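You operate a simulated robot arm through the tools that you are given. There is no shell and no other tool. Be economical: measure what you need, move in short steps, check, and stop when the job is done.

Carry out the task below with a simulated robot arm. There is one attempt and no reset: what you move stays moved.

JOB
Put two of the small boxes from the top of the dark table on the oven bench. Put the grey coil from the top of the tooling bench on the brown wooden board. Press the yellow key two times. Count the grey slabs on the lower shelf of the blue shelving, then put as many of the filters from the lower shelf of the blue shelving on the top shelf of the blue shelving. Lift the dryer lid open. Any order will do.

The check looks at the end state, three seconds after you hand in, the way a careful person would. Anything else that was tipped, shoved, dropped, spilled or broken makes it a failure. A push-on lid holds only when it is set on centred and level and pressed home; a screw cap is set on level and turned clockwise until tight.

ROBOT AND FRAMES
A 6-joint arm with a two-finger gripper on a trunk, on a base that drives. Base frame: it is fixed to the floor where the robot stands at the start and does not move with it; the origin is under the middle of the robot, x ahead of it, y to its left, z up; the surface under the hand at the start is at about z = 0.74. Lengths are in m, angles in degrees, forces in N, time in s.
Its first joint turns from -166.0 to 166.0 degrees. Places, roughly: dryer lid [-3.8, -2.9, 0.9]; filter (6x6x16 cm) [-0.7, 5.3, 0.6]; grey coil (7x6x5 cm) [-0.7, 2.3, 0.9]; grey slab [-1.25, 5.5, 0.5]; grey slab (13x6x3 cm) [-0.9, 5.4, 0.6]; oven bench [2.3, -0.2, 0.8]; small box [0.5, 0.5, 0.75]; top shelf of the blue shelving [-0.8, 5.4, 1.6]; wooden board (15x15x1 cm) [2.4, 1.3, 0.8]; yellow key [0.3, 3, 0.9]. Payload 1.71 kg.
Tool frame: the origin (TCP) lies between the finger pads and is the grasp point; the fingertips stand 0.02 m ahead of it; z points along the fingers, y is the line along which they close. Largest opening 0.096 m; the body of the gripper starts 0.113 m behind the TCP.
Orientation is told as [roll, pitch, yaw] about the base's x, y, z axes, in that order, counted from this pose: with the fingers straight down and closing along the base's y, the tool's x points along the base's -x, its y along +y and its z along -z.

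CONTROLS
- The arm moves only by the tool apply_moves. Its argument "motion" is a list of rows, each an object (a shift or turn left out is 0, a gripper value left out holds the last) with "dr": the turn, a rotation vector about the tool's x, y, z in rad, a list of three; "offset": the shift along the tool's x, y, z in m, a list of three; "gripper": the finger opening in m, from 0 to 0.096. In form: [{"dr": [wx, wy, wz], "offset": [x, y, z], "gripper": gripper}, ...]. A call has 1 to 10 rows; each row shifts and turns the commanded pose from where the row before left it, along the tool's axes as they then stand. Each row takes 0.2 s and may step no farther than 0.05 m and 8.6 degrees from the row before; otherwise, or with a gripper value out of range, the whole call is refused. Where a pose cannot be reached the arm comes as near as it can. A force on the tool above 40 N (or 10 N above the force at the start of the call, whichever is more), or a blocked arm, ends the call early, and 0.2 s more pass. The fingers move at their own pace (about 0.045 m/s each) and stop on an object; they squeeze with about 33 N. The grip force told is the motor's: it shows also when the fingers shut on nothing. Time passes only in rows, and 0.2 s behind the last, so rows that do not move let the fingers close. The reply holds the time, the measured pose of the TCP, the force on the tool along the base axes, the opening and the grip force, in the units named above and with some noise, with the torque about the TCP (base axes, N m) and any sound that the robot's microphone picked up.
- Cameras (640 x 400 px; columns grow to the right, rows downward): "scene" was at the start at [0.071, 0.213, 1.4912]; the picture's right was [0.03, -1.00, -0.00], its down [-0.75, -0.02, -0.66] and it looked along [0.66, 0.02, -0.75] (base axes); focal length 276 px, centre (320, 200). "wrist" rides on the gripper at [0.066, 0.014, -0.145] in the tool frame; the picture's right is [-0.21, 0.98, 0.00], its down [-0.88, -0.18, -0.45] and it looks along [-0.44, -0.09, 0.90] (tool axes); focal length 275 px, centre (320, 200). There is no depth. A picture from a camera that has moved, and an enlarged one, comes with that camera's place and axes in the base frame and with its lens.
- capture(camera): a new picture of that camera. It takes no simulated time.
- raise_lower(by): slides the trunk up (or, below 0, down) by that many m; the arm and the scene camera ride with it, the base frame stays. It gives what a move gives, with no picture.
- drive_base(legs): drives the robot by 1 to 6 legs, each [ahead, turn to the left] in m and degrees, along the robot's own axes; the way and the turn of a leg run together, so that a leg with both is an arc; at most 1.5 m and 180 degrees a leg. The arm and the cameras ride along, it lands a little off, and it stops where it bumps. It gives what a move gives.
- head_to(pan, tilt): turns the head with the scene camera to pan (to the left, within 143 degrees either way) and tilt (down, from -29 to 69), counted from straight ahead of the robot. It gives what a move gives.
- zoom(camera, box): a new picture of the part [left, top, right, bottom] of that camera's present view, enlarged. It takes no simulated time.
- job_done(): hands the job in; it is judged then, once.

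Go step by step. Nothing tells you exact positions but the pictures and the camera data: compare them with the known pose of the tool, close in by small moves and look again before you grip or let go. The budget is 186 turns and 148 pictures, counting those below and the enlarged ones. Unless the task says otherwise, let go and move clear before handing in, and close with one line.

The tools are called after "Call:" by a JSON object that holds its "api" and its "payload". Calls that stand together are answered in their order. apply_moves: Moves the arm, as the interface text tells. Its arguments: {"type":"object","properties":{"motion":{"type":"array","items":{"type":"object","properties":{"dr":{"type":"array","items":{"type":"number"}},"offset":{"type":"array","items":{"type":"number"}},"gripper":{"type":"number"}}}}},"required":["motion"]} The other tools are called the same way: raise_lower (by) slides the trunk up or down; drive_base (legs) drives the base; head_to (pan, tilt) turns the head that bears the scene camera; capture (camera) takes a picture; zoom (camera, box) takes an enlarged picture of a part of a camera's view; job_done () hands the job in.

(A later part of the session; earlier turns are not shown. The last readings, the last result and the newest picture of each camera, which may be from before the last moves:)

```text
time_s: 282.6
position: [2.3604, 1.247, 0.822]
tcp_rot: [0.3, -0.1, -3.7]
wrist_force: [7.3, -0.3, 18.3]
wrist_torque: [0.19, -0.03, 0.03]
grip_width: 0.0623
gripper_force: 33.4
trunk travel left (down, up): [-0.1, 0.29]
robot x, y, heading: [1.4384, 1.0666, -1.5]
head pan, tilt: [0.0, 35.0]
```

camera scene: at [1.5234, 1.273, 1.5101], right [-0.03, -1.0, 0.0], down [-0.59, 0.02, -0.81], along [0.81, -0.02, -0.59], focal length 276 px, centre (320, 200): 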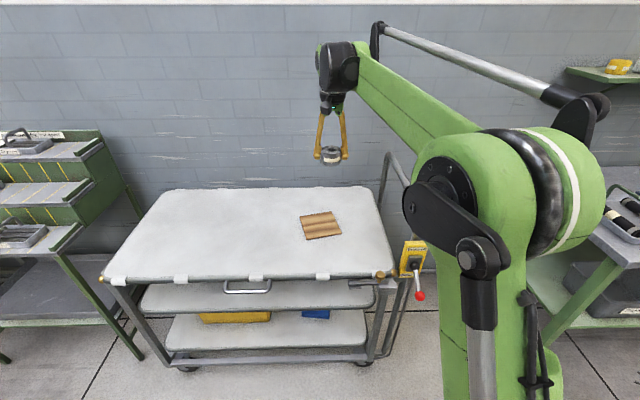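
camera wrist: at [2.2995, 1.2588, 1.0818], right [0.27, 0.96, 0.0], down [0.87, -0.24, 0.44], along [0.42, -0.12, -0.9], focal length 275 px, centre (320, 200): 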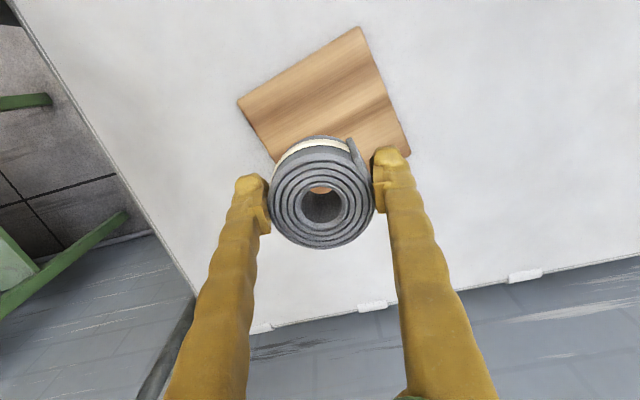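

Resting with 18 N. Ease up 1 mm, open and rise.

Call:
{"api": "apply_moves", "payload": {"motion": [{"offset": [0, 0, -0.001]}, {"gripper": 0.09}, {}, {}, {"offset": [0, 0, -0.03]}, {"offset": [0, 0, -0.05]}, {"offset": [0, 0, -0.05]}, {"offset": [0, 0, -0.05]}, {"offset": [0, 0, -0.05]}, {"offset": [0, 0, -0.05]}]}}

Call:
{"api": "capture", "payload": {"camera": "wrist"}}

Call:
{"api": "zoom", "payload": {"camera": "scene", "box": [260, 180, 400, 280]}}

```text
time_s: 284.8
position: [2.3611, 1.2457, 1.1006]
tcp_rot: [0.3, 0.0, -3.7]
wrist_force: [0.9, 0.2, -0.1]
wrist_torque: [0.0, 0.01, 0.01]
grip_width: 0.0898
gripper_force: 0.1
trunk travel left (down, up): [-0.1, 0.29]
robot x, y, heading: [1.4368, 1.0662, -1.6]
head pan, tilt: [0.0, 35.0]
```

```text
89 pictures are left
camera wrist: at [2.2971, 1.263, 1.2447], right [0.27, 0.96, 0.0], down [0.86, -0.24, 0.44], along [0.43, -0.12, -0.9], focal length 275 px, centre (320, 200)
```

wrist: 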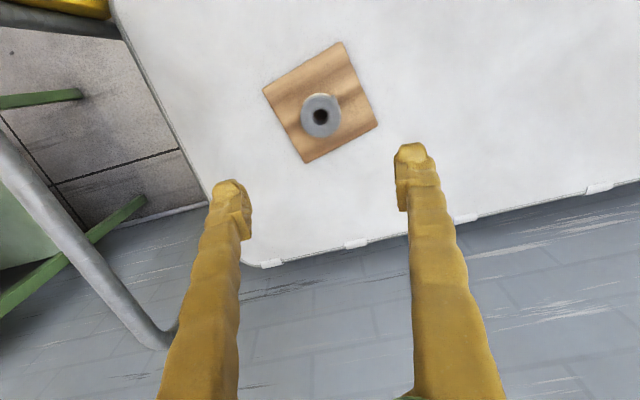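

```text
4.00 times, centred on (330, 230) of scene
camera zoom: at [1.5245, 1.2734, 1.5101], right [-0.03, -1.0, 0.0], down [-0.59, 0.02, -0.81], along [0.81, -0.02, -0.59], focal length 1104 px, centre (280, 80)
```

zoom: 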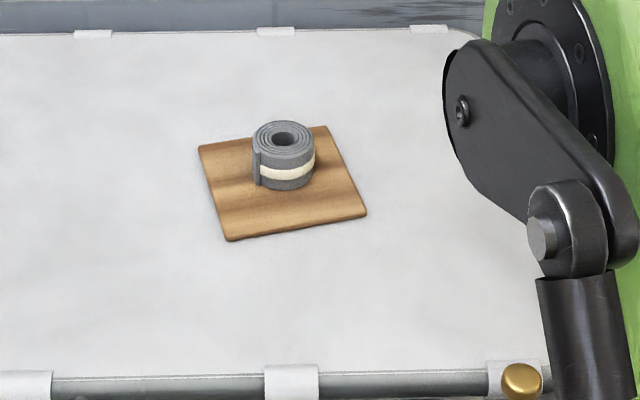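

The coil is on the board. Now to the yellow key: retract, drive up the aisle to y≈3 and face west.

Call:
{"api": "apply_moves", "payload": {"motion": [{"offset": [0.047, -0.015, 0]}, {"offset": [0.047, -0.015, 0]}, {"offset": [0.047, -0.015, 0]}, {"offset": [0.047, -0.015, 0]}, {"offset": [0.047, -0.015, 0]}, {"offset": [0.047, -0.015, 0]}, {"offset": [0.047, -0.015, 0]}, {"offset": [0.047, -0.015, 0]}, {"offset": [0.047, -0.015, 0]}, {"offset": [0.047, -0.015, 0]}]}}

Call:
{"api": "drive_base", "payload": {"legs": [[0, 91.5], [1.45, 0], [0.45, 0], [0, 90], [0.25, 0]]}}

Call:
{"api": "head_to", "payload": {"pan": 0, "tilt": 35}}

Call:
{"api": "capture", "payload": {"camera": "scene"}}

```text
time_s: 287.0
position: [1.8781, 1.1265, 1.102]
tcp_rot: [0.3, -0.3, -3.7]
wrist_force: [-0.5, 0.5, -0.2]
wrist_torque: [-0.05, -0.09, 0.05]
grip_width: 0.0901
gripper_force: 0.1
trunk travel left (down, up): [-0.1, 0.29]
robot x, y, heading: [1.4382, 1.0648, -1.5]
head pan, tilt: [0.0, 35.0]
```

```text
time_s: 313.9
position: [0.7149, 2.8791, 1.0988]
tcp_rot: [0.3, -0.1, 179.1]
wrist_force: [0.6, 1.3, 0.9]
wrist_torque: [0.0, -0.02, 0.0]
grip_width: 0.09
gripper_force: 0.0
trunk travel left (down, up): [-0.1, 0.29]
robot x, y, heading: [1.1535, 2.9606, -179.0]
head pan, tilt: [0.0, 35.0]
```

```text
time_s: 314.4
position: [0.7363, 2.8783, 1.1077]
tcp_rot: [0.4, -1.2, 179.2]
wrist_force: [-0.5, 0.0, -0.8]
wrist_torque: [-0.02, -0.04, -0.01]
grip_width: 0.09
gripper_force: 0.0
trunk travel left (down, up): [-0.1, 0.29]
robot x, y, heading: [1.1576, 2.9603, -178.6]
head pan, tilt: [0.0, 35.0]
```

```text
87 pictures are left
camera scene: at [1.1109, 2.7499, 1.5116], right [-0.02, 1.0, 0.0], down [0.57, 0.01, -0.82], along [-0.82, -0.02, -0.57], focal length 276 px, centre (320, 200)
```

scene: 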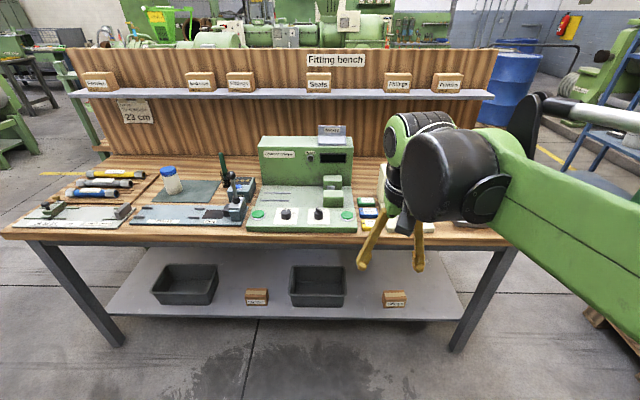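

Call:
{"api": "zoom", "payload": {"camera": "scene", "box": [230, 120, 430, 245]}}

Call:
{"api": "capture", "payload": {"camera": "wrist"}}

```text
3.20 times, centred on (330, 182) of scene
camera zoom: at [1.1109, 2.7499, 1.5116], right [-0.02, 1.0, 0.0], down [0.57, 0.01, -0.82], along [-0.82, -0.02, -0.57], focal length 884 px, centre (288, 256)
```

zoom: 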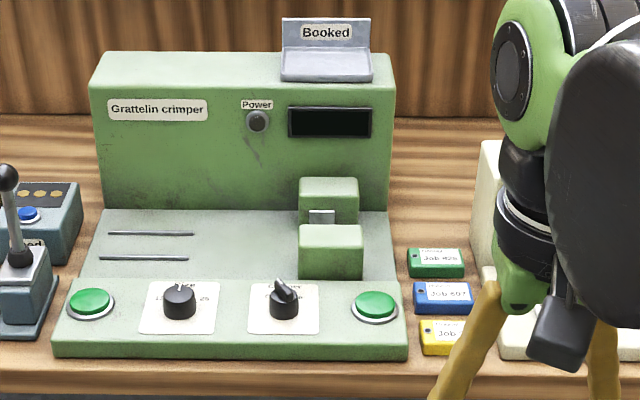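

```text
85 pictures are left
camera wrist: at [0.8052, 2.865, 1.251], right [-0.22, -0.98, 0.01], down [-0.86, 0.2, 0.46], along [-0.45, 0.09, -0.89], focal length 275 px, centre (320, 200)
```

wrist: 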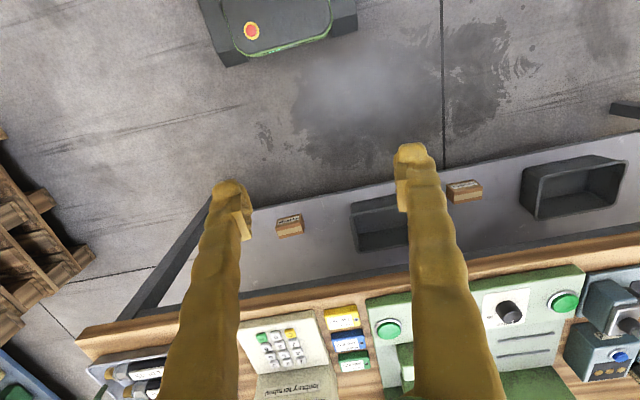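

Call:
{"api": "zoom", "payload": {"camera": "wrist", "box": [220, 290, 400, 400]}}

```text
3.56 times, centred on (310, 345) of wrist
camera zoom: at [0.8052, 2.865, 1.251], right [-0.22, -0.98, 0.01], down [-0.86, 0.2, 0.46], along [-0.45, 0.09, -0.89], focal length 979 px, centre (356, -316)
```

zoom: 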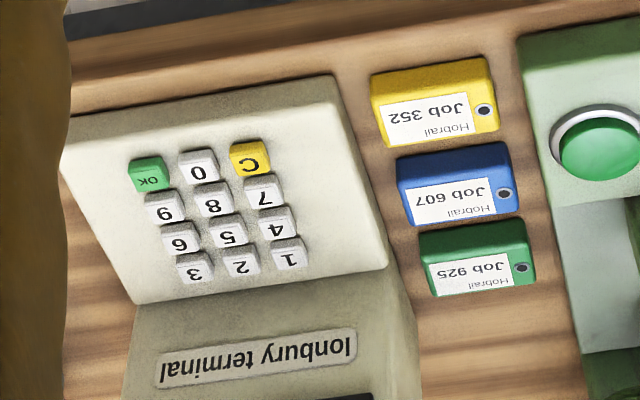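

The yellow key is "C" on the terminal keypad, at about [0.35, 3.02, 0.89]. I close the fingers and move over it.

Call:
{"api": "apply_moves", "payload": {"motion": [{"dr": [0, 0.021, 0], "gripper": 0.0}, {"offset": [-0.042, -0.0175, 0]}, {"offset": [-0.042, -0.0175, 0]}, {"offset": [-0.042, -0.0175, 0]}, {"offset": [-0.042, -0.0175, 0]}, {"offset": [-0.042, -0.0175, 0]}, {"offset": [-0.042, -0.0175, 0]}, {"offset": [-0.042, -0.0175, 0]}, {"offset": [-0.042, -0.0175, 0]}, {}]}}

Call:
{"api": "capture", "payload": {"camera": "wrist"}}

Call:
{"api": "zoom", "payload": {"camera": "scene", "box": [300, 120, 500, 260]}}

```text
time_s: 316.6
position: [0.3949, 3.0246, 1.1016]
tcp_rot: [0.3, 0.4, 179.2]
wrist_force: [0.4, -0.6, -0.1]
wrist_torque: [-0.02, -0.04, 0.0]
grip_width: 0.0
gripper_force: 29.8
trunk travel left (down, up): [-0.1, 0.29]
robot x, y, heading: [1.1607, 2.9624, -178.7]
head pan, tilt: [0.0, 35.0]
```

```text
83 pictures are left
camera wrist: at [0.4619, 3.0103, 1.2466], right [-0.22, -0.98, 0.0], down [-0.88, 0.2, 0.44], along [-0.43, 0.09, -0.9], focal length 275 px, centre (320, 200)
```

wrist: 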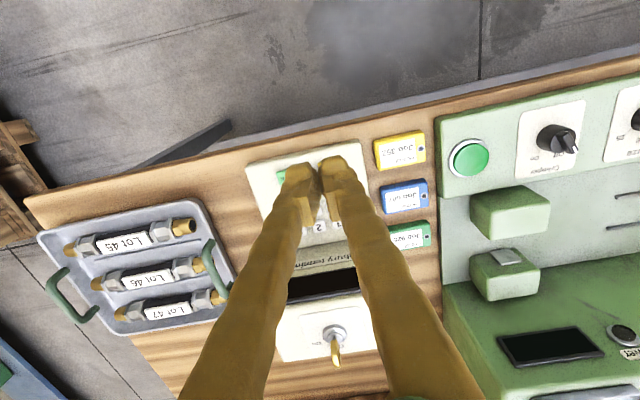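

```text
2.86 times, centred on (400, 190) of scene
camera zoom: at [1.0752, 2.7492, 1.51], right [-0.02, 1.0, 0.0], down [0.59, 0.01, -0.81], along [-0.81, -0.02, -0.59], focal length 789 px, centre (91, 229)
```

zoom: 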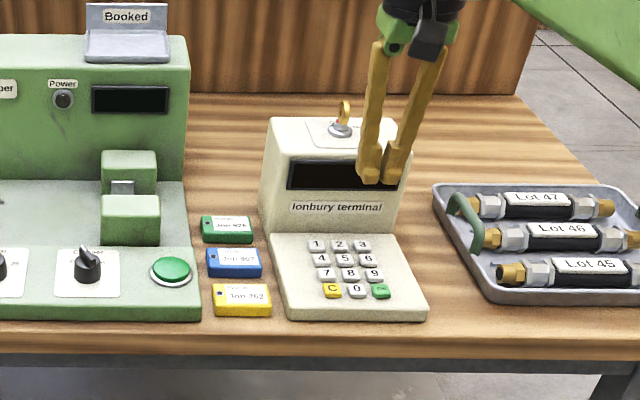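

Two views put the C key at about [0.336, 3.026, 0.885]. I go down to 4 cm above it, slightly to the outer side, and check.

Call:
{"api": "apply_moves", "payload": {"motion": [{"offset": [-0.045, 0, 0]}, {"offset": [-0.009, -0.001, 0]}, {"offset": [0, 0, 0.05]}, {"offset": [0, 0, 0.05]}, {"offset": [0, 0, 0.05]}, {}]}}

Call:
{"api": "zoom", "payload": {"camera": "scene", "box": [360, 170, 460, 240]}}

Call:
{"api": "zoom", "payload": {"camera": "wrist", "box": [220, 80, 420, 220]}}

```text
time_s: 318.1
position: [0.3427, 3.0238, 0.9514]
tcp_rot: [0.2, 0.5, 179.1]
wrist_force: [-1.0, 0.4, -0.3]
wrist_torque: [0.0, -0.01, -0.02]
grip_width: 0.0
gripper_force: 29.8
trunk travel left (down, up): [-0.1, 0.29]
robot x, y, heading: [1.154, 2.9601, -178.7]
head pan, tilt: [0.0, 35.0]
```

```text
5.71 times, centred on (410, 205) of scene
camera zoom: at [1.0756, 2.7491, 1.5101], right [-0.02, 1.0, 0.0], down [0.59, 0.01, -0.81], along [-0.81, -0.02, -0.59], focal length 1578 px, centre (-194, 171)
```

zoom: 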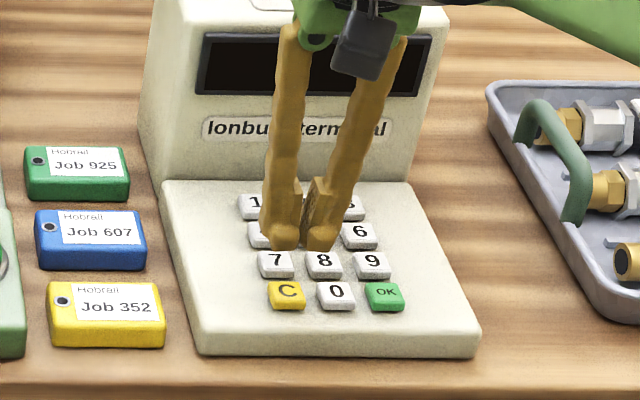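

```text
2.86 times, centred on (320, 150) of wrist
camera zoom: at [0.4083, 3.0095, 1.0958], right [-0.22, -0.98, 0.0], down [-0.88, 0.2, 0.44], along [-0.43, 0.09, -0.9], focal length 786 px, centre (320, 343)
```

zoom: 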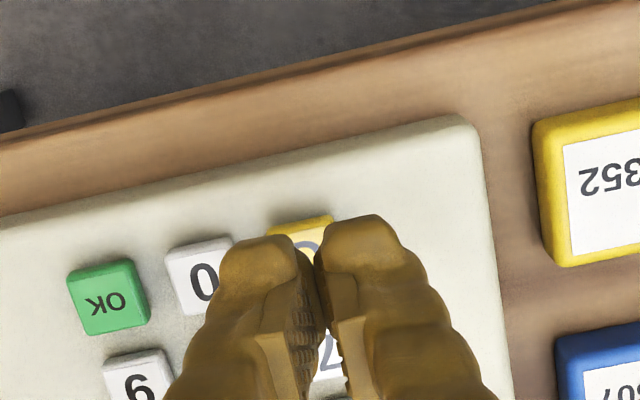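

The fingertips together are wider than the key, so I'll press with one finger (the +y one) while the other hangs over the blank border. Small shift and down, then check.

Call:
{"api": "apply_moves", "payload": {"motion": [{"offset": [-0.004, 0.0045, 0]}, {"offset": [0, 0, 0.02]}, {"offset": [0, 0, 0.012]}, {}]}}

Call:
{"api": "zoom", "payload": {"camera": "scene", "box": [370, 185, 440, 234]}}

Call:
{"api": "zoom", "payload": {"camera": "wrist", "box": [240, 100, 400, 212]}}

```text
time_s: 319.1
position: [0.34, 3.0197, 0.9198]
tcp_rot: [0.3, 0.4, 179.1]
wrist_force: [-0.2, -0.1, -0.5]
wrist_torque: [-0.01, 0.0, 0.03]
grip_width: 0.0
gripper_force: 28.9
trunk travel left (down, up): [-0.1, 0.29]
robot x, y, heading: [1.1545, 2.9626, -178.9]
head pan, tilt: [0.0, 35.0]
```

```text
8.16 times, centred on (405, 210) of scene
camera zoom: at [1.0758, 2.7491, 1.5101], right [-0.02, 1.0, 0.0], down [0.59, 0.01, -0.81], along [-0.81, -0.02, -0.59], focal length 2254 px, centre (-374, 122)
```

zoom: 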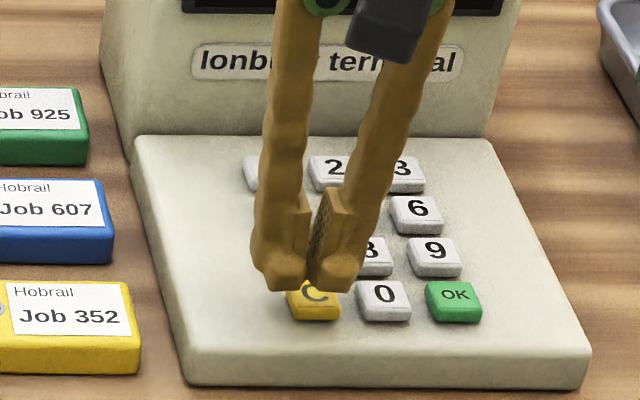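

```text
3.57 times, centred on (320, 156) of wrist
camera zoom: at [0.4056, 3.0055, 1.0646], right [-0.22, -0.98, 0.0], down [-0.88, 0.2, 0.44], along [-0.43, 0.09, -0.9], focal length 983 px, centre (320, 357)
```

zoom: 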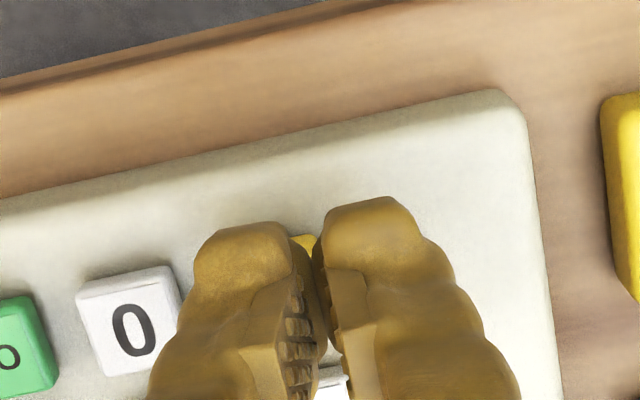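

The right finger would sit on the edge of "0", so I shift 9 mm towards -y and 3 mm in, then press gently.

Call:
{"api": "apply_moves", "payload": {"motion": [{"offset": [-0.003, 0.009, 0]}, {"offset": [0, 0, 0.005]}, {"offset": [0, 0, 0.003]}, {}]}}

Call:
{"api": "zoom", "payload": {"camera": "scene", "box": [370, 185, 440, 234]}}

```text
time_s: 320.1
position: [0.3371, 3.0119, 0.9113]
tcp_rot: [0.3, 0.4, 179.1]
wrist_force: [-0.1, 0.2, -0.1]
wrist_torque: [0.02, 0.03, 0.0]
grip_width: 0.0
gripper_force: 30.1
trunk travel left (down, up): [-0.1, 0.29]
robot x, y, heading: [1.1561, 2.9619, -178.9]
head pan, tilt: [0.0, 35.0]
```

```text
8.16 times, centred on (405, 210) of scene
camera zoom: at [1.0759, 2.7491, 1.5101], right [-0.02, 1.0, 0.0], down [0.59, 0.01, -0.81], along [-0.81, -0.02, -0.59], focal length 2254 px, centre (-374, 122)
```

zoom: 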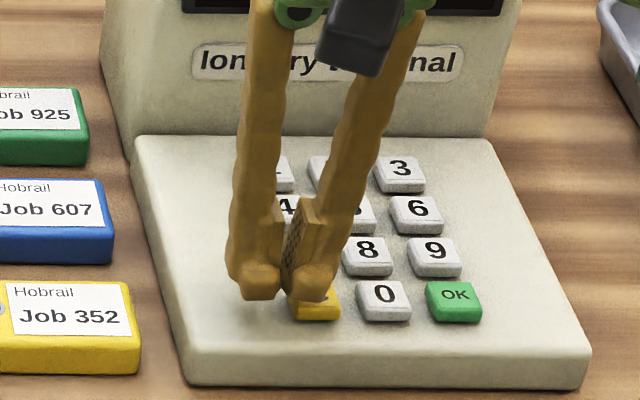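

Right finger is lined up over C. Pressing in 2 mm steps.

Call:
{"api": "apply_moves", "payload": {"motion": [{"offset": [0, 0, 0.002]}, {"offset": [0, 0, 0.002]}, {"offset": [0, 0, 0.001]}, {}]}}

```text
time_s: 321.1
position: [0.3369, 3.0128, 0.9077]
tcp_rot: [0.2, 0.4, 179.1]
wrist_force: [-0.5, -0.2, 0.0]
wrist_torque: [-0.02, -0.01, 0.0]
grip_width: 0.0
gripper_force: 29.2
trunk travel left (down, up): [-0.1, 0.29]
robot x, y, heading: [1.1573, 2.9626, -179.1]
head pan, tilt: [0.0, 35.0]
```

Call:
{"api": "apply_moves", "payload": {"motion": [{"offset": [0, 0, 0.002]}, {"offset": [0, 0, 0.001]}, {}]}}

```text
time_s: 321.9
position: [0.3358, 3.0111, 0.9048]
tcp_rot: [0.3, 0.4, 179.1]
wrist_force: [0.6, -0.5, -0.1]
wrist_torque: [-0.02, 0.03, 0.01]
grip_width: 0.0
gripper_force: 29.3
trunk travel left (down, up): [-0.1, 0.29]
robot x, y, heading: [1.1571, 2.9587, -178.6]
head pan, tilt: [0.0, 35.0]
```

Call:
{"api": "apply_moves", "payload": {"motion": [{"offset": [0, 0, 0.002]}, {"offset": [0, 0, 0.001]}, {}]}}

Call:
{"api": "zoom", "payload": {"camera": "scene", "box": [370, 185, 440, 234]}}

```text
time_s: 322.6
position: [0.3363, 3.0115, 0.9018]
tcp_rot: [0.2, 0.3, 179.1]
wrist_force: [-1.2, -0.7, 1.4]
wrist_torque: [-0.01, 0.03, -0.01]
grip_width: 0.0
gripper_force: 29.3
trunk travel left (down, up): [-0.1, 0.29]
robot x, y, heading: [1.1544, 2.9563, -178.8]
head pan, tilt: [0.0, 35.0]
heard: click
```

```text
8.16 times, centred on (405, 210) of scene
camera zoom: at [1.076, 2.7491, 1.5101], right [-0.02, 1.0, 0.0], down [0.59, 0.01, -0.81], along [-0.81, -0.02, -0.59], focal length 2254 px, centre (-374, 122)
```

zoom: 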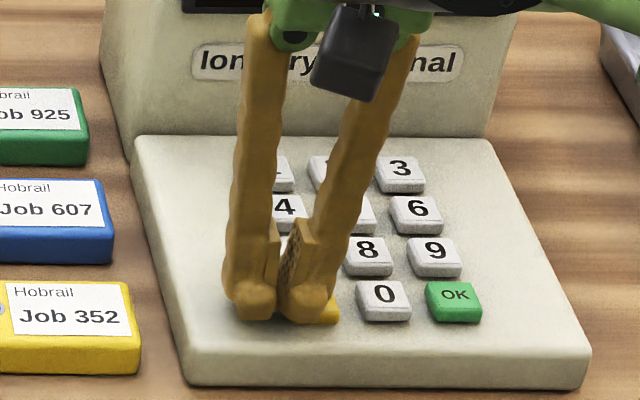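

A click: one press. I rise 1 cm to release, then press again the same distance.

Call:
{"api": "apply_moves", "payload": {"motion": [{"offset": [0, 0, -0.01]}, {}, {}]}}

Call:
{"api": "apply_moves", "payload": {"motion": [{"offset": [0, 0, 0.006]}, {"offset": [0, 0, 0.002]}, {"offset": [0, 0, 0.002]}, {}]}}

```text
time_s: 323.4
position: [0.3363, 3.0119, 0.9118]
tcp_rot: [0.3, 0.5, 179.2]
wrist_force: [-0.8, 0.5, 0.2]
wrist_torque: [0.0, 0.0, 0.0]
grip_width: 0.0001
gripper_force: 29.3
trunk travel left (down, up): [-0.1, 0.29]
robot x, y, heading: [1.1591, 2.9602, -178.9]
head pan, tilt: [0.0, 35.0]
```

```text
time_s: 324.4
position: [0.3373, 3.012, 0.9021]
tcp_rot: [0.3, 0.5, 179.1]
wrist_force: [-0.7, 0.2, 1.3]
wrist_torque: [0.01, 0.03, 0.02]
grip_width: 0.0
gripper_force: 29.4
trunk travel left (down, up): [-0.1, 0.29]
robot x, y, heading: [1.157, 2.9629, -179.1]
head pan, tilt: [0.0, 35.0]
heard: click
```

Two clicks, two presses. I rise, retract, and look towards the blue shelving.

Call:
{"api": "apply_moves", "payload": {"motion": [{"offset": [0, 0, -0.03]}, {"offset": [0, 0, -0.05]}, {"offset": [0, 0, -0.05]}, {"offset": [0, 0, -0.05]}, {"offset": [0.045, 0.01, -0.01]}, {"offset": [0.045, 0.01, -0.01]}, {"offset": [0.045, 0.01, 0]}, {"offset": [0.045, 0.01, 0]}, {"offset": [0.045, 0.01, 0]}, {"offset": [0.045, 0.01, 0]}]}}

Call:
{"api": "apply_moves", "payload": {"motion": [{"offset": [0.045, 0.01, 0]}, {"offset": [0.045, 0.01, 0]}]}}

Call:
{"api": "drive_base", "payload": {"legs": [[-0.25, 0], [0, -90]]}}

Call:
{"api": "head_to", "payload": {"pan": 25, "tilt": 22}}

Call:
{"api": "capture", "payload": {"camera": "scene"}}

```text
time_s: 326.6
position: [0.6067, 2.9487, 1.1023]
tcp_rot: [0.3, 0.4, 179.1]
wrist_force: [0.8, -0.3, 0.2]
wrist_torque: [-0.03, 0.04, -0.03]
grip_width: 0.0
gripper_force: 29.7
trunk travel left (down, up): [-0.1, 0.29]
robot x, y, heading: [1.1538, 2.9594, -178.9]
head pan, tilt: [0.0, 35.0]
```

```text
time_s: 327.2
position: [0.6991, 2.9274, 1.1057]
tcp_rot: [0.3, 0.2, 179.0]
wrist_force: [1.6, 0.6, 0.8]
wrist_torque: [-0.01, 0.07, -0.01]
grip_width: 0.0004
gripper_force: 29.7
trunk travel left (down, up): [-0.1, 0.29]
robot x, y, heading: [1.1579, 2.957, -178.8]
head pan, tilt: [0.0, 35.0]
```

```text
time_s: 335.4
position: [1.3686, 3.4243, 1.1042]
tcp_rot: [0.2, 0.4, 89.9]
wrist_force: [0.5, -0.4, -0.3]
wrist_torque: [0.0, 0.0, 0.03]
grip_width: 0.0
gripper_force: 29.8
trunk travel left (down, up): [-0.1, 0.29]
robot x, y, heading: [1.4044, 2.9694, 91.7]
head pan, tilt: [0.0, 35.0]
```

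```text
time_s: 336.3
position: [1.369, 3.4242, 1.1036]
tcp_rot: [0.3, 0.3, 89.9]
wrist_force: [-0.3, -0.5, 0.3]
wrist_torque: [0.01, 0.01, -0.01]
grip_width: 0.0001
gripper_force: 30.1
trunk travel left (down, up): [-0.1, 0.29]
robot x, y, heading: [1.4015, 2.9658, 91.9]
head pan, tilt: [25.0, 22.0]
```

```text
75 pictures are left
camera scene: at [1.1518, 3.0356, 1.5308], right [0.89, 0.45, -0.01], down [0.17, -0.35, -0.92], along [-0.42, 0.82, -0.39], focal length 276 px, centre (320, 200)
```

scene: 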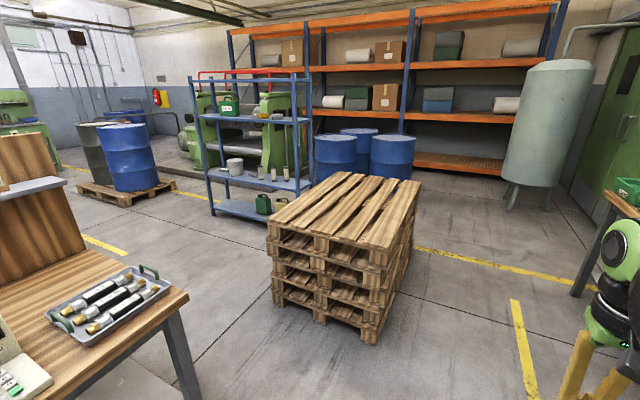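

The blue shelving stands behind the pallets at x≈-1.45…-0.2, y≈5.2. I'll go to the mouth of the passage between the fitting bench end (y≈3.5) and the pallets (y≈4.35) and check its width.

Call:
{"api": "drive_base", "payload": {"legs": [[0.95, -2], [0, 90]]}}

Call:
{"api": "head_to", "payload": {"pan": 0, "tilt": 40}}

Call:
{"api": "capture", "payload": {"camera": "scene"}}

```text
time_s: 348.9
position: [0.9472, 3.8965, 1.1111]
tcp_rot: [0.3, -0.4, 178.3]
wrist_force: [0.9, -0.7, -0.4]
wrist_torque: [-0.01, -0.01, 0.04]
grip_width: 0.0
gripper_force: 29.4
trunk travel left (down, up): [-0.1, 0.29]
robot x, y, heading: [1.3908, 3.9223, -179.8]
head pan, tilt: [25.0, 22.0]
```

```text
time_s: 349.8
position: [0.9597, 3.897, 1.1154]
tcp_rot: [0.4, -1.2, 178.2]
wrist_force: [-0.5, -0.1, -0.5]
wrist_torque: [0.02, 0.02, -0.01]
grip_width: 0.0
gripper_force: 29.7
trunk travel left (down, up): [-0.1, 0.29]
robot x, y, heading: [1.3931, 3.921, -179.9]
head pan, tilt: [0.0, 40.0]
```

```text
74 pictures are left
camera scene: at [1.3483, 3.7113, 1.5041], right [0.0, 1.0, 0.0], down [0.64, 0.0, -0.77], along [-0.77, 0.0, -0.64], focal length 276 px, centre (320, 200)
```

scene: 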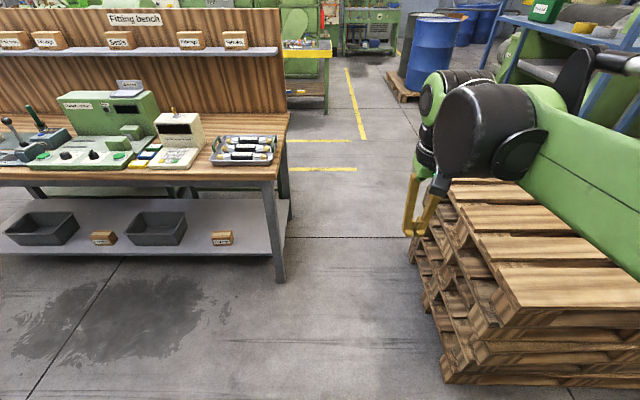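

The passage is about y 3.52–4.26 (0.74 m), my base is about 0.5 m wide, and I'm nearly centred. Advancing in stages.

Call:
{"api": "drive_base", "payload": {"legs": [[0.3, 2], [0.4, -2]]}}

Call:
{"api": "drive_base", "payload": {"legs": [[0.7, 0]]}}

```text
time_s: 355.2
position: [0.2602, 3.8846, 1.1171]
tcp_rot: [0.4, -1.3, 178.1]
wrist_force: [1.0, -0.7, -0.8]
wrist_torque: [-0.01, 0.04, 0.05]
grip_width: 0.0003
gripper_force: 29.0
trunk travel left (down, up): [-0.1, 0.29]
robot x, y, heading: [0.69, 3.9049, 179.8]
head pan, tilt: [0.0, 40.0]
```

```text
time_s: 360.4
position: [-0.4288, 3.8843, 1.1245]
tcp_rot: [0.5, -2.3, 178.0]
wrist_force: [0.2, -0.4, 0.5]
wrist_torque: [0.02, 0.1, 0.02]
grip_width: 0.0001
gripper_force: 29.2
trunk travel left (down, up): [-0.1, 0.29]
robot x, y, heading: [-0.0237, 3.9067, 180.1]
head pan, tilt: [0.0, 40.0]
```

Call:
{"api": "drive_base", "payload": {"legs": [[0.75, 0], [0, -90]]}}

Call:
{"api": "head_to", "payload": {"pan": 0, "tilt": 25}}

Call:
{"api": "capture", "payload": {"camera": "scene"}}

```text
time_s: 371.7
position: [-0.7994, 4.3057, 1.1273]
tcp_rot: [0.4, -2.8, 88.1]
wrist_force: [-0.6, 0.2, 1.0]
wrist_torque: [0.01, 0.01, 0.0]
grip_width: 0.0
gripper_force: 30.2
trunk travel left (down, up): [-0.1, 0.29]
robot x, y, heading: [-0.7733, 3.9065, 90.2]
head pan, tilt: [0.0, 40.0]
```

```text
time_s: 372.5
position: [-0.7987, 4.3014, 1.1295]
tcp_rot: [0.5, -3.0, 88.1]
wrist_force: [0.2, 0.4, 1.2]
wrist_torque: [0.05, 0.01, -0.01]
grip_width: 0.0001
gripper_force: 29.6
trunk travel left (down, up): [-0.1, 0.29]
robot x, y, heading: [-0.7801, 3.9053, 90.1]
head pan, tilt: [0.0, 25.0]
```

```text
73 pictures are left
camera scene: at [-0.9889, 3.9753, 1.5267], right [1.0, 0.0, 0.0], down [0.0, -0.43, -0.9], along [0.0, 0.9, -0.43], focal length 276 px, centre (320, 200)
```

scene: 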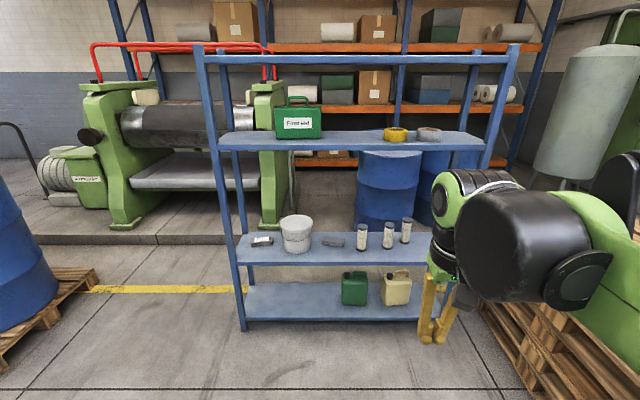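

The lower shelf with filters (three cylinders visible) and grey slabs is ahead. Zooming to count slabs.

Call:
{"api": "zoom", "payload": {"camera": "scene", "box": [220, 200, 450, 330]}}

Call:
{"api": "zoom", "payload": {"camera": "scene", "box": [190, 30, 540, 200]}}

```text
2.78 times, centred on (335, 265) of scene
camera zoom: at [-0.9889, 3.9753, 1.5267], right [1.0, 0.0, 0.0], down [0.0, -0.43, -0.9], along [0.0, 0.9, -0.43], focal length 768 px, centre (278, 19)
```

zoom: 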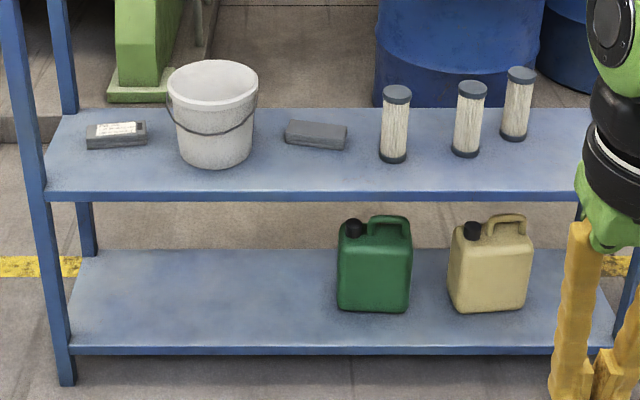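

```text
1.83 times, centred on (365, 115) of scene
camera zoom: at [-0.9889, 3.9753, 1.5267], right [1.0, 0.0, 0.0], down [0.0, -0.43, -0.9], along [0.0, 0.9, -0.43], focal length 505 px, centre (238, 355)
```

zoom: 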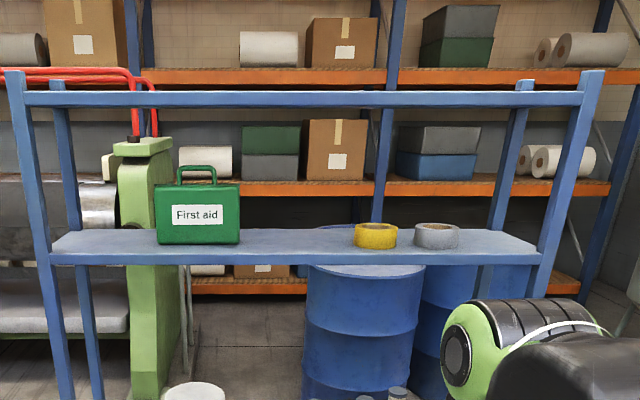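

I see two grey slabs (one labelled at left, one plain), but something may hide behind the bucket; I need other viewpoints. I move closer and to the right, with the trunk raised.

Call:
{"api": "drive_base", "payload": {"legs": [[0.25, -25], [0.25, 25]]}}

Call:
{"api": "head_to", "payload": {"pan": 12, "tilt": 40}}

Call:
{"api": "capture", "payload": {"camera": "scene"}}

Call:
{"api": "zoom", "payload": {"camera": "scene", "box": [120, 160, 350, 300]}}

```text
time_s: 376.7
position: [-0.6927, 4.7758, 1.1306]
tcp_rot: [0.5, -3.5, 88.3]
wrist_force: [-0.4, 0.1, -0.3]
wrist_torque: [-0.02, 0.0, 0.0]
grip_width: 0.0
gripper_force: 29.4
trunk travel left (down, up): [-0.1, 0.29]
robot x, y, heading: [-0.6704, 4.3942, 90.2]
head pan, tilt: [0.0, 25.0]
```

```text
time_s: 377.4
position: [-0.6924, 4.7739, 1.1317]
tcp_rot: [0.4, -3.7, 88.2]
wrist_force: [0.1, -0.9, 0.7]
wrist_torque: [0.08, -0.01, 0.02]
grip_width: 0.0
gripper_force: 29.4
trunk travel left (down, up): [-0.1, 0.29]
robot x, y, heading: [-0.6715, 4.3941, 90.3]
head pan, tilt: [12.0, 40.0]
```

```text
70 pictures are left
camera scene: at [-0.8997, 4.4559, 1.5032], right [0.98, 0.21, 0.0], down [0.14, -0.63, -0.76], along [-0.16, 0.74, -0.65], focal length 276 px, centre (320, 200)
```

scene: 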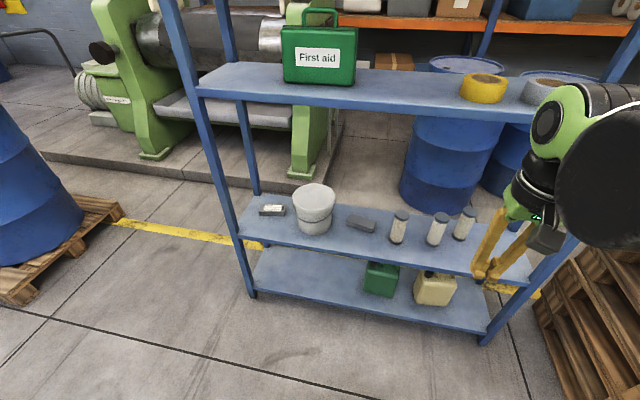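

```text
2.78 times, centred on (235, 230) of scene
camera zoom: at [-0.8997, 4.4559, 1.5032], right [0.98, 0.21, 0.0], down [0.14, -0.63, -0.76], along [-0.16, 0.74, -0.65], focal length 768 px, centre (556, 116)
```

zoom: 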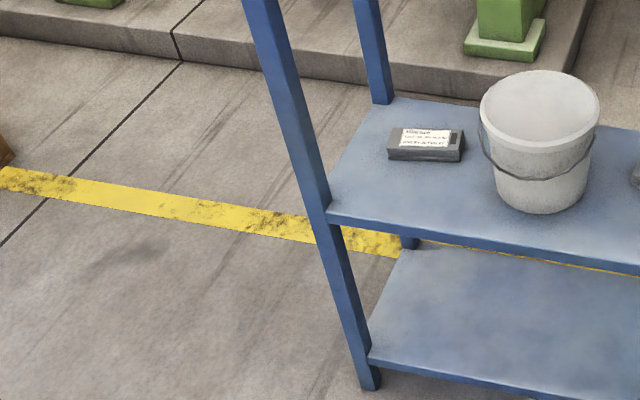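

Behind the bucket is still hidden; the wrist camera will help. I tilt the tool 45° forward so it can reach in under the middle shelf, and open the fingers.

Call:
{"api": "apply_moves", "payload": {"motion": [{"dr": [-0.007, 0, -0.03], "gripper": 0.096}, {"dr": [0, -0.145, 0]}, {"dr": [0, -0.145, 0]}, {"dr": [0, -0.145, 0]}, {"dr": [0, -0.145, 0]}, {"dr": [0, -0.145, 0]}, {}]}}

Call:
{"api": "capture", "payload": {"camera": "wrist"}}

```text
time_s: 379.0
position: [-0.6942, 4.7617, 1.1377]
tcp_rot: [1.1, -45.9, 89.2]
wrist_force: [0.8, 1.1, -0.4]
wrist_torque: [-0.03, -0.02, 0.02]
grip_width: 0.096
gripper_force: 0.1
out of reach, approached as far as the arm can: row 6
trunk travel left (down, up): [-0.1, 0.29]
robot x, y, heading: [-0.6733, 4.3922, 90.2]
head pan, tilt: [12.0, 40.0]
```

```text
68 pictures are left
camera wrist: at [-0.7058, 4.6133, 1.19], right [-0.98, 0.14, 0.16], down [0.2, 0.29, 0.94], along [0.09, 0.95, -0.31], focal length 275 px, centre (320, 200)
```

wrist: 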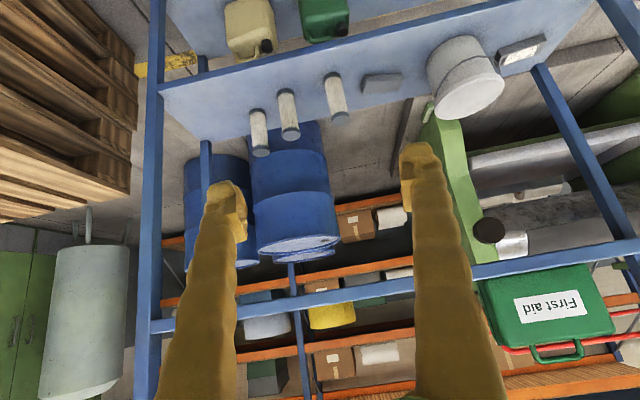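

From here filter 1 is at about [-0.736, 5.325], shelf top z≈0.57, middle shelf underside ≈1.2. Moving to a pre-grasp point in front of filter 1.

Call:
{"api": "apply_moves", "payload": {"motion": [{"offset": [0.0058, 0.0033, 0.046]}, {"offset": [0.0058, 0.0033, 0.046]}, {"offset": [0.0058, 0.0033, 0.046]}, {"offset": [0.0058, 0.0033, 0.046]}, {"offset": [0.0058, 0.0033, 0.046]}, {"offset": [0.0058, 0.0033, 0.046]}, {"offset": [0.0058, 0.0033, 0.046]}, {"offset": [0.0058, 0.0033, 0.046]}, {"offset": [0.0058, 0.0033, 0.046]}, {}]}}

Call:
{"api": "capture", "payload": {"camera": "wrist"}}

```text
time_s: 381.2
position: [-0.7272, 5.026, 0.8095]
tcp_rot: [1.0, -45.8, 89.3]
wrist_force: [0.1, 1.2, -0.5]
wrist_torque: [-0.04, -0.01, -0.03]
grip_width: 0.096
gripper_force: 0.0
trunk travel left (down, up): [-0.1, 0.29]
robot x, y, heading: [-0.671, 4.3917, 90.3]
head pan, tilt: [12.0, 40.0]
```

```text
67 pictures are left
camera wrist: at [-0.739, 4.8761, 0.8626], right [-0.98, 0.14, 0.16], down [0.2, 0.29, 0.94], along [0.09, 0.95, -0.31], focal length 275 px, centre (320, 200)
```

wrist: 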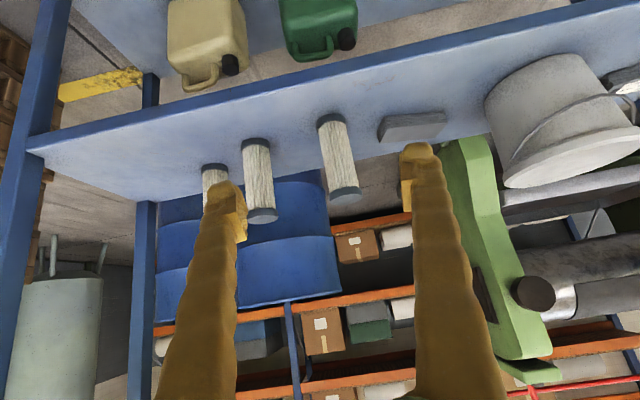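

Filter 1 at [-0.742, 5.325]. Lower to pre-grasp height, then slide straight forward around it.

Call:
{"api": "apply_moves", "payload": {"motion": [{"offset": [0.0062, 0.0037, 0.0486]}, {"offset": [0.0062, 0.0037, 0.0486]}, {"offset": [0.0062, 0.0037, 0.0486]}, {"offset": [0.0062, 0.0037, 0.0486]}, {"offset": [-0.03, 0, 0.03]}, {"offset": [-0.03, 0, 0.03]}, {}]}}

Call:
{"api": "capture", "payload": {"camera": "wrist"}}

Call:
{"api": "capture", "payload": {"camera": "scene"}}

```text
time_s: 382.8
position: [-0.745, 5.2378, 0.6652]
tcp_rot: [1.1, -45.9, 89.3]
wrist_force: [0.4, -0.7, 0.1]
wrist_torque: [0.0, -0.01, -0.03]
grip_width: 0.096
gripper_force: 0.1
out of reach, approached as far as the arm can: row 4
trunk travel left (down, up): [-0.1, 0.29]
robot x, y, heading: [-0.674, 4.3937, 90.3]
head pan, tilt: [12.0, 40.0]
```

```text
66 pictures are left
camera wrist: at [-0.7568, 5.0885, 0.7182], right [-0.98, 0.14, 0.16], down [0.2, 0.29, 0.94], along [0.09, 0.95, -0.31], focal length 275 px, centre (320, 200)
```

wrist: 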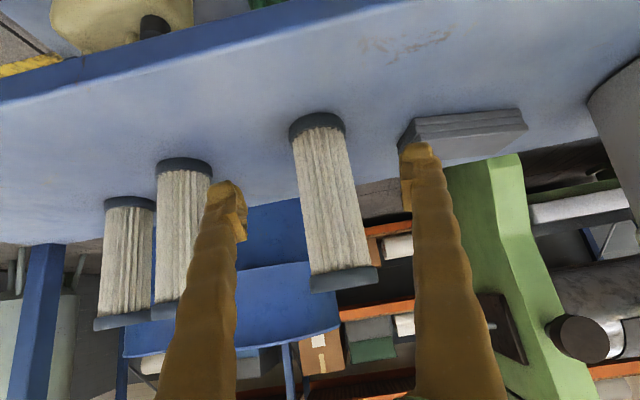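

```text
65 pictures are left
camera scene: at [-0.8997, 4.4687, 1.5026], right [0.98, 0.21, 0.0], down [0.14, -0.64, -0.76], along [-0.16, 0.74, -0.65], focal length 276 px, centre (320, 200)
```

scene: 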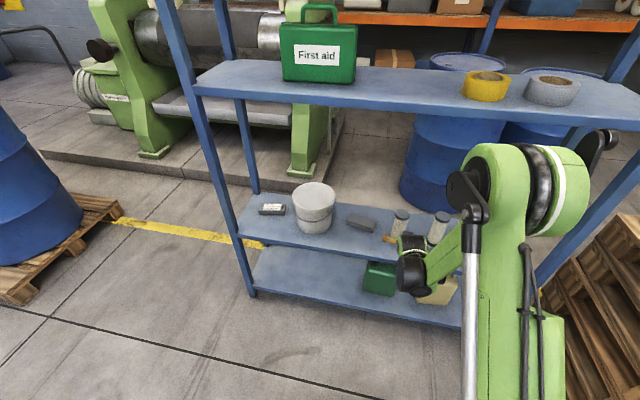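

Filter 1 is centred between the fingers. Forward 8.5 cm and grip.

Call:
{"api": "apply_moves", "payload": {"motion": [{"offset": [-0.03, 0, 0.03]}, {"offset": [-0.03, 0, 0.03]}, {}, {"gripper": 0.0}, {}, {}, {}, {}, {}]}}

Call:
{"api": "capture", "payload": {"camera": "wrist"}}

```text
time_s: 384.8
position: [-0.7434, 5.3222, 0.667]
tcp_rot: [1.2, -45.8, 89.3]
wrist_force: [0.5, -0.4, 1.6]
wrist_torque: [0.07, -0.07, -0.02]
grip_width: 0.057
gripper_force: 33.2
trunk travel left (down, up): [-0.1, 0.29]
robot x, y, heading: [-0.6727, 4.3917, 90.3]
head pan, tilt: [12.0, 40.0]
```

```text
64 pictures are left
camera wrist: at [-0.7565, 5.1728, 0.7199], right [-0.98, 0.14, 0.16], down [0.2, 0.29, 0.94], along [0.09, 0.95, -0.31], focal length 275 px, centre (320, 200)
```

wrist: 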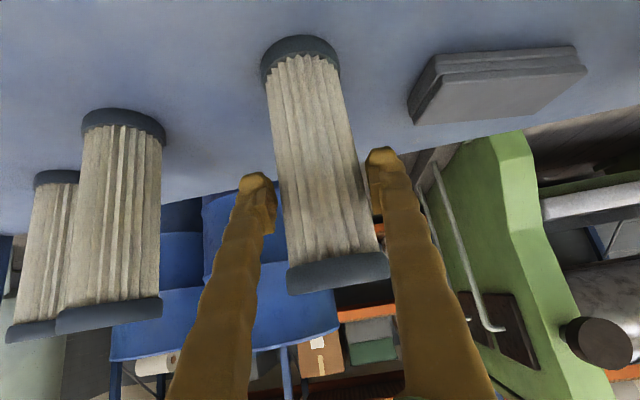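

Filter 1 gripped at 5.7 cm. The plain slab looks layered; I zoom to see if it's one slab or two.

Call:
{"api": "zoom", "payload": {"camera": "wrist", "box": [400, 30, 640, 180]}}

Call:
{"api": "zoom", "payload": {"camera": "scene", "box": [240, 170, 400, 270]}}

```text
2.67 times, centred on (520, 105) of wrist
camera zoom: at [-0.7565, 5.1728, 0.7199], right [-0.98, 0.14, 0.16], down [0.2, 0.29, 0.94], along [0.09, 0.95, -0.31], focal length 734 px, centre (-213, 453)
```

zoom: 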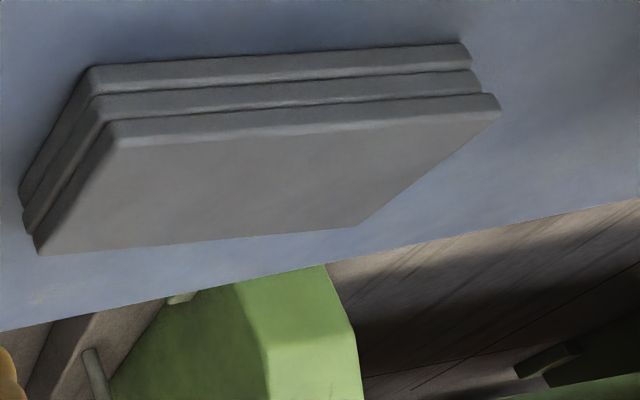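

```text
4.00 times, centred on (320, 220) of scene
camera zoom: at [-0.8997, 4.4686, 1.5026], right [0.98, 0.21, 0.0], down [0.14, -0.64, -0.76], along [-0.16, 0.74, -0.65], focal length 1104 px, centre (320, 120)
```

zoom: 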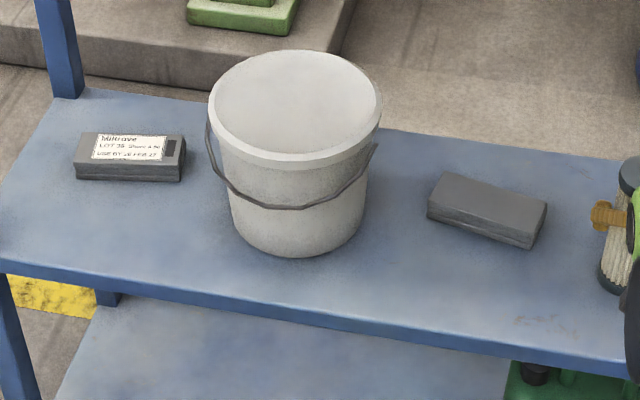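

Each slab is one 3 cm item; two seen so far. I lift filter 1 slightly and pull straight out, then raise.

Call:
{"api": "apply_moves", "payload": {"motion": [{"offset": [-0.015, 0, -0.015]}, {"offset": [-0.015, 0, -0.015]}, {"offset": [0.035, 0, -0.035]}, {"offset": [0.035, 0, -0.035]}, {"offset": [0.035, 0, -0.035]}, {"offset": [0.035, 0, -0.035]}, {"offset": [0.035, 0, -0.035]}, {"offset": [0.035, 0, -0.035]}, {}]}}

Call:
{"api": "capture", "payload": {"camera": "wrist"}}

```text
time_s: 386.8
position: [-0.749, 5.0473, 0.7442]
tcp_rot: [1.1, -45.8, 89.3]
wrist_force: [0.5, -0.4, -0.9]
wrist_torque: [-0.04, -0.03, -0.01]
grip_width: 0.0572
gripper_force: 33.2
out of reach, approached as far as the arm can: row 7, 8
trunk travel left (down, up): [-0.1, 0.29]
robot x, y, heading: [-0.6699, 4.3936, 90.4]
head pan, tilt: [12.0, 40.0]
```

```text
61 pictures are left
camera wrist: at [-0.7604, 4.8975, 0.7964], right [-0.98, 0.14, 0.16], down [0.2, 0.29, 0.94], along [0.09, 0.95, -0.31], focal length 275 px, centre (320, 200)
```

wrist: 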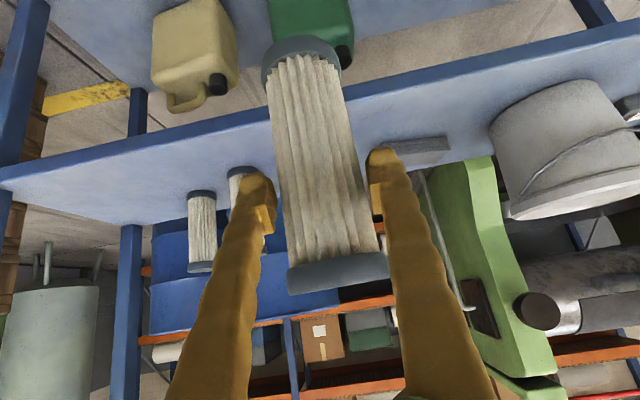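

Raise the trunk fully and look at the top shelf.

Call:
{"api": "raise_lower", "payload": {"by": 0.29}}

Call:
{"api": "head_to", "payload": {"pan": 5, "tilt": 20}}

Call:
{"api": "capture", "payload": {"camera": "scene"}}

```text
time_s: 389.8
position: [-0.749, 5.0465, 1.0325]
tcp_rot: [1.0, -45.6, 89.3]
wrist_force: [-0.5, -0.4, -2.0]
wrist_torque: [-0.02, -0.04, 0.0]
grip_width: 0.0573
gripper_force: 32.8
trunk travel left (down, up): [-0.39, 0.0]
robot x, y, heading: [-0.6687, 4.3916, 90.8]
head pan, tilt: [12.0, 40.0]
```

```text
time_s: 390.6
position: [-0.7481, 5.0487, 1.0327]
tcp_rot: [1.1, -45.7, 89.2]
wrist_force: [-0.3, -0.6, -1.5]
wrist_torque: [-0.03, 0.0, -0.05]
grip_width: 0.0574
gripper_force: 33.1
trunk travel left (down, up): [-0.39, 0.0]
robot x, y, heading: [-0.6705, 4.3913, 90.4]
head pan, tilt: [5.0, 20.0]
```

```text
60 pictures are left
camera scene: at [-0.8903, 4.4832, 1.8237], right [1.0, 0.09, 0.0], down [0.03, -0.36, -0.93], along [-0.09, 0.93, -0.36], focal length 276 px, centre (320, 200)
```

scene: 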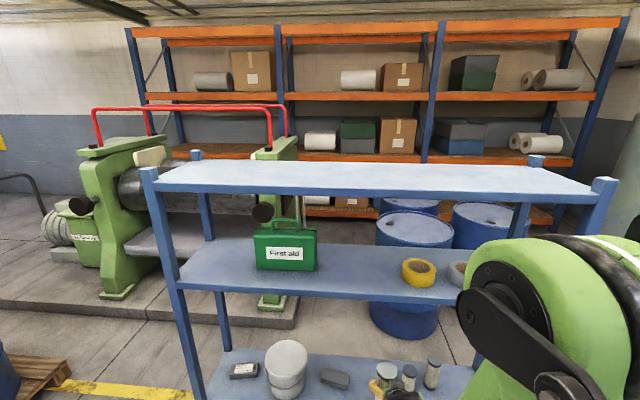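

The top shelf is an empty plate at z≈1.57, y 5.20–5.52. Raising the filter in front of it.

Call:
{"api": "apply_moves", "payload": {"motion": [{"offset": [-0.034, 0, -0.034]}, {"offset": [-0.034, 0, -0.034]}, {"offset": [-0.034, 0, -0.034]}, {"offset": [-0.034, 0, -0.034]}, {"offset": [-0.034, 0, -0.034]}, {"offset": [-0.034, 0, -0.034]}, {"offset": [-0.034, 0, -0.034]}, {"offset": [-0.034, 0, -0.034]}, {"offset": [-0.034, 0, -0.034]}, {"offset": [-0.034, 0, -0.034]}]}}

Call:
{"api": "apply_moves", "payload": {"motion": [{"offset": [-0.034, 0, -0.034]}, {"offset": [-0.034, 0, -0.034]}, {"offset": [-0.034, 0, -0.034]}, {"offset": [-0.034, 0, -0.034]}, {"offset": [-0.034, 0, -0.034]}, {}]}}

Call:
{"api": "capture", "payload": {"camera": "scene"}}

```text
time_s: 392.8
position: [-0.7423, 5.0435, 1.5135]
tcp_rot: [1.0, -45.7, 89.3]
wrist_force: [0.3, -0.6, -1.9]
wrist_torque: [-0.03, -0.02, 0.0]
grip_width: 0.0573
gripper_force: 32.8
trunk travel left (down, up): [-0.39, 0.0]
robot x, y, heading: [-0.6698, 4.3925, 90.2]
head pan, tilt: [5.0, 20.0]
```

```text
time_s: 394.2
position: [-0.7392, 5.0391, 1.7546]
tcp_rot: [1.1, -45.9, 89.3]
wrist_force: [-0.2, 0.5, -3.0]
wrist_torque: [-0.02, -0.03, -0.02]
grip_width: 0.0575
gripper_force: 33.6
trunk travel left (down, up): [-0.39, 0.0]
robot x, y, heading: [-0.6717, 4.3895, 90.4]
head pan, tilt: [5.0, 20.0]
```

```text
59 pictures are left
camera scene: at [-0.8902, 4.4828, 1.8238], right [1.0, 0.09, 0.0], down [0.03, -0.36, -0.93], along [-0.09, 0.93, -0.36], focal length 276 px, centre (320, 200)
```

scene: 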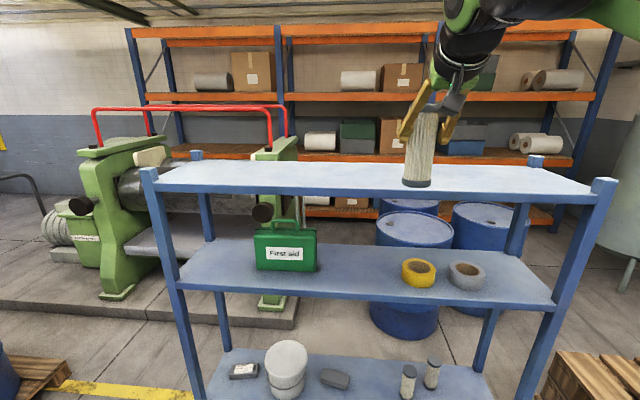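

Filter base clears the shelf. Moving forward over the plate.

Call:
{"api": "apply_moves", "payload": {"motion": [{"offset": [-0.031, 0, 0.031]}, {"offset": [-0.031, 0, 0.031]}, {"offset": [-0.031, 0, 0.031]}, {"offset": [-0.031, 0, 0.031]}, {"offset": [-0.031, 0, 0.031]}, {"offset": [-0.031, 0, 0.031]}, {"offset": [-0.031, 0, 0.031]}, {}]}}

Call:
{"api": "capture", "payload": {"camera": "scene"}}

```text
time_s: 396.0
position: [-0.7414, 5.3634, 1.7587]
tcp_rot: [1.0, -45.3, 89.2]
wrist_force: [0.0, 2.8, -3.1]
wrist_torque: [-0.13, -0.01, 0.0]
grip_width: 0.0571
gripper_force: 33.1
trunk travel left (down, up): [-0.39, 0.0]
robot x, y, heading: [-0.6716, 4.3967, 90.2]
head pan, tilt: [5.0, 20.0]
```

```text
58 pictures are left
camera scene: at [-0.8905, 4.492, 1.8231], right [1.0, 0.09, 0.0], down [0.03, -0.36, -0.93], along [-0.09, 0.93, -0.36], focal length 276 px, centre (320, 200)
```

scene: 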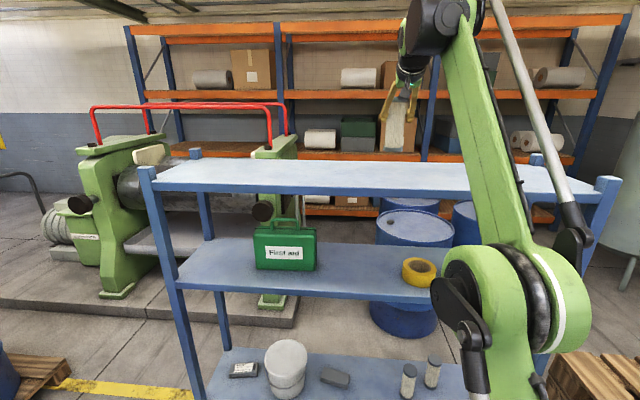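

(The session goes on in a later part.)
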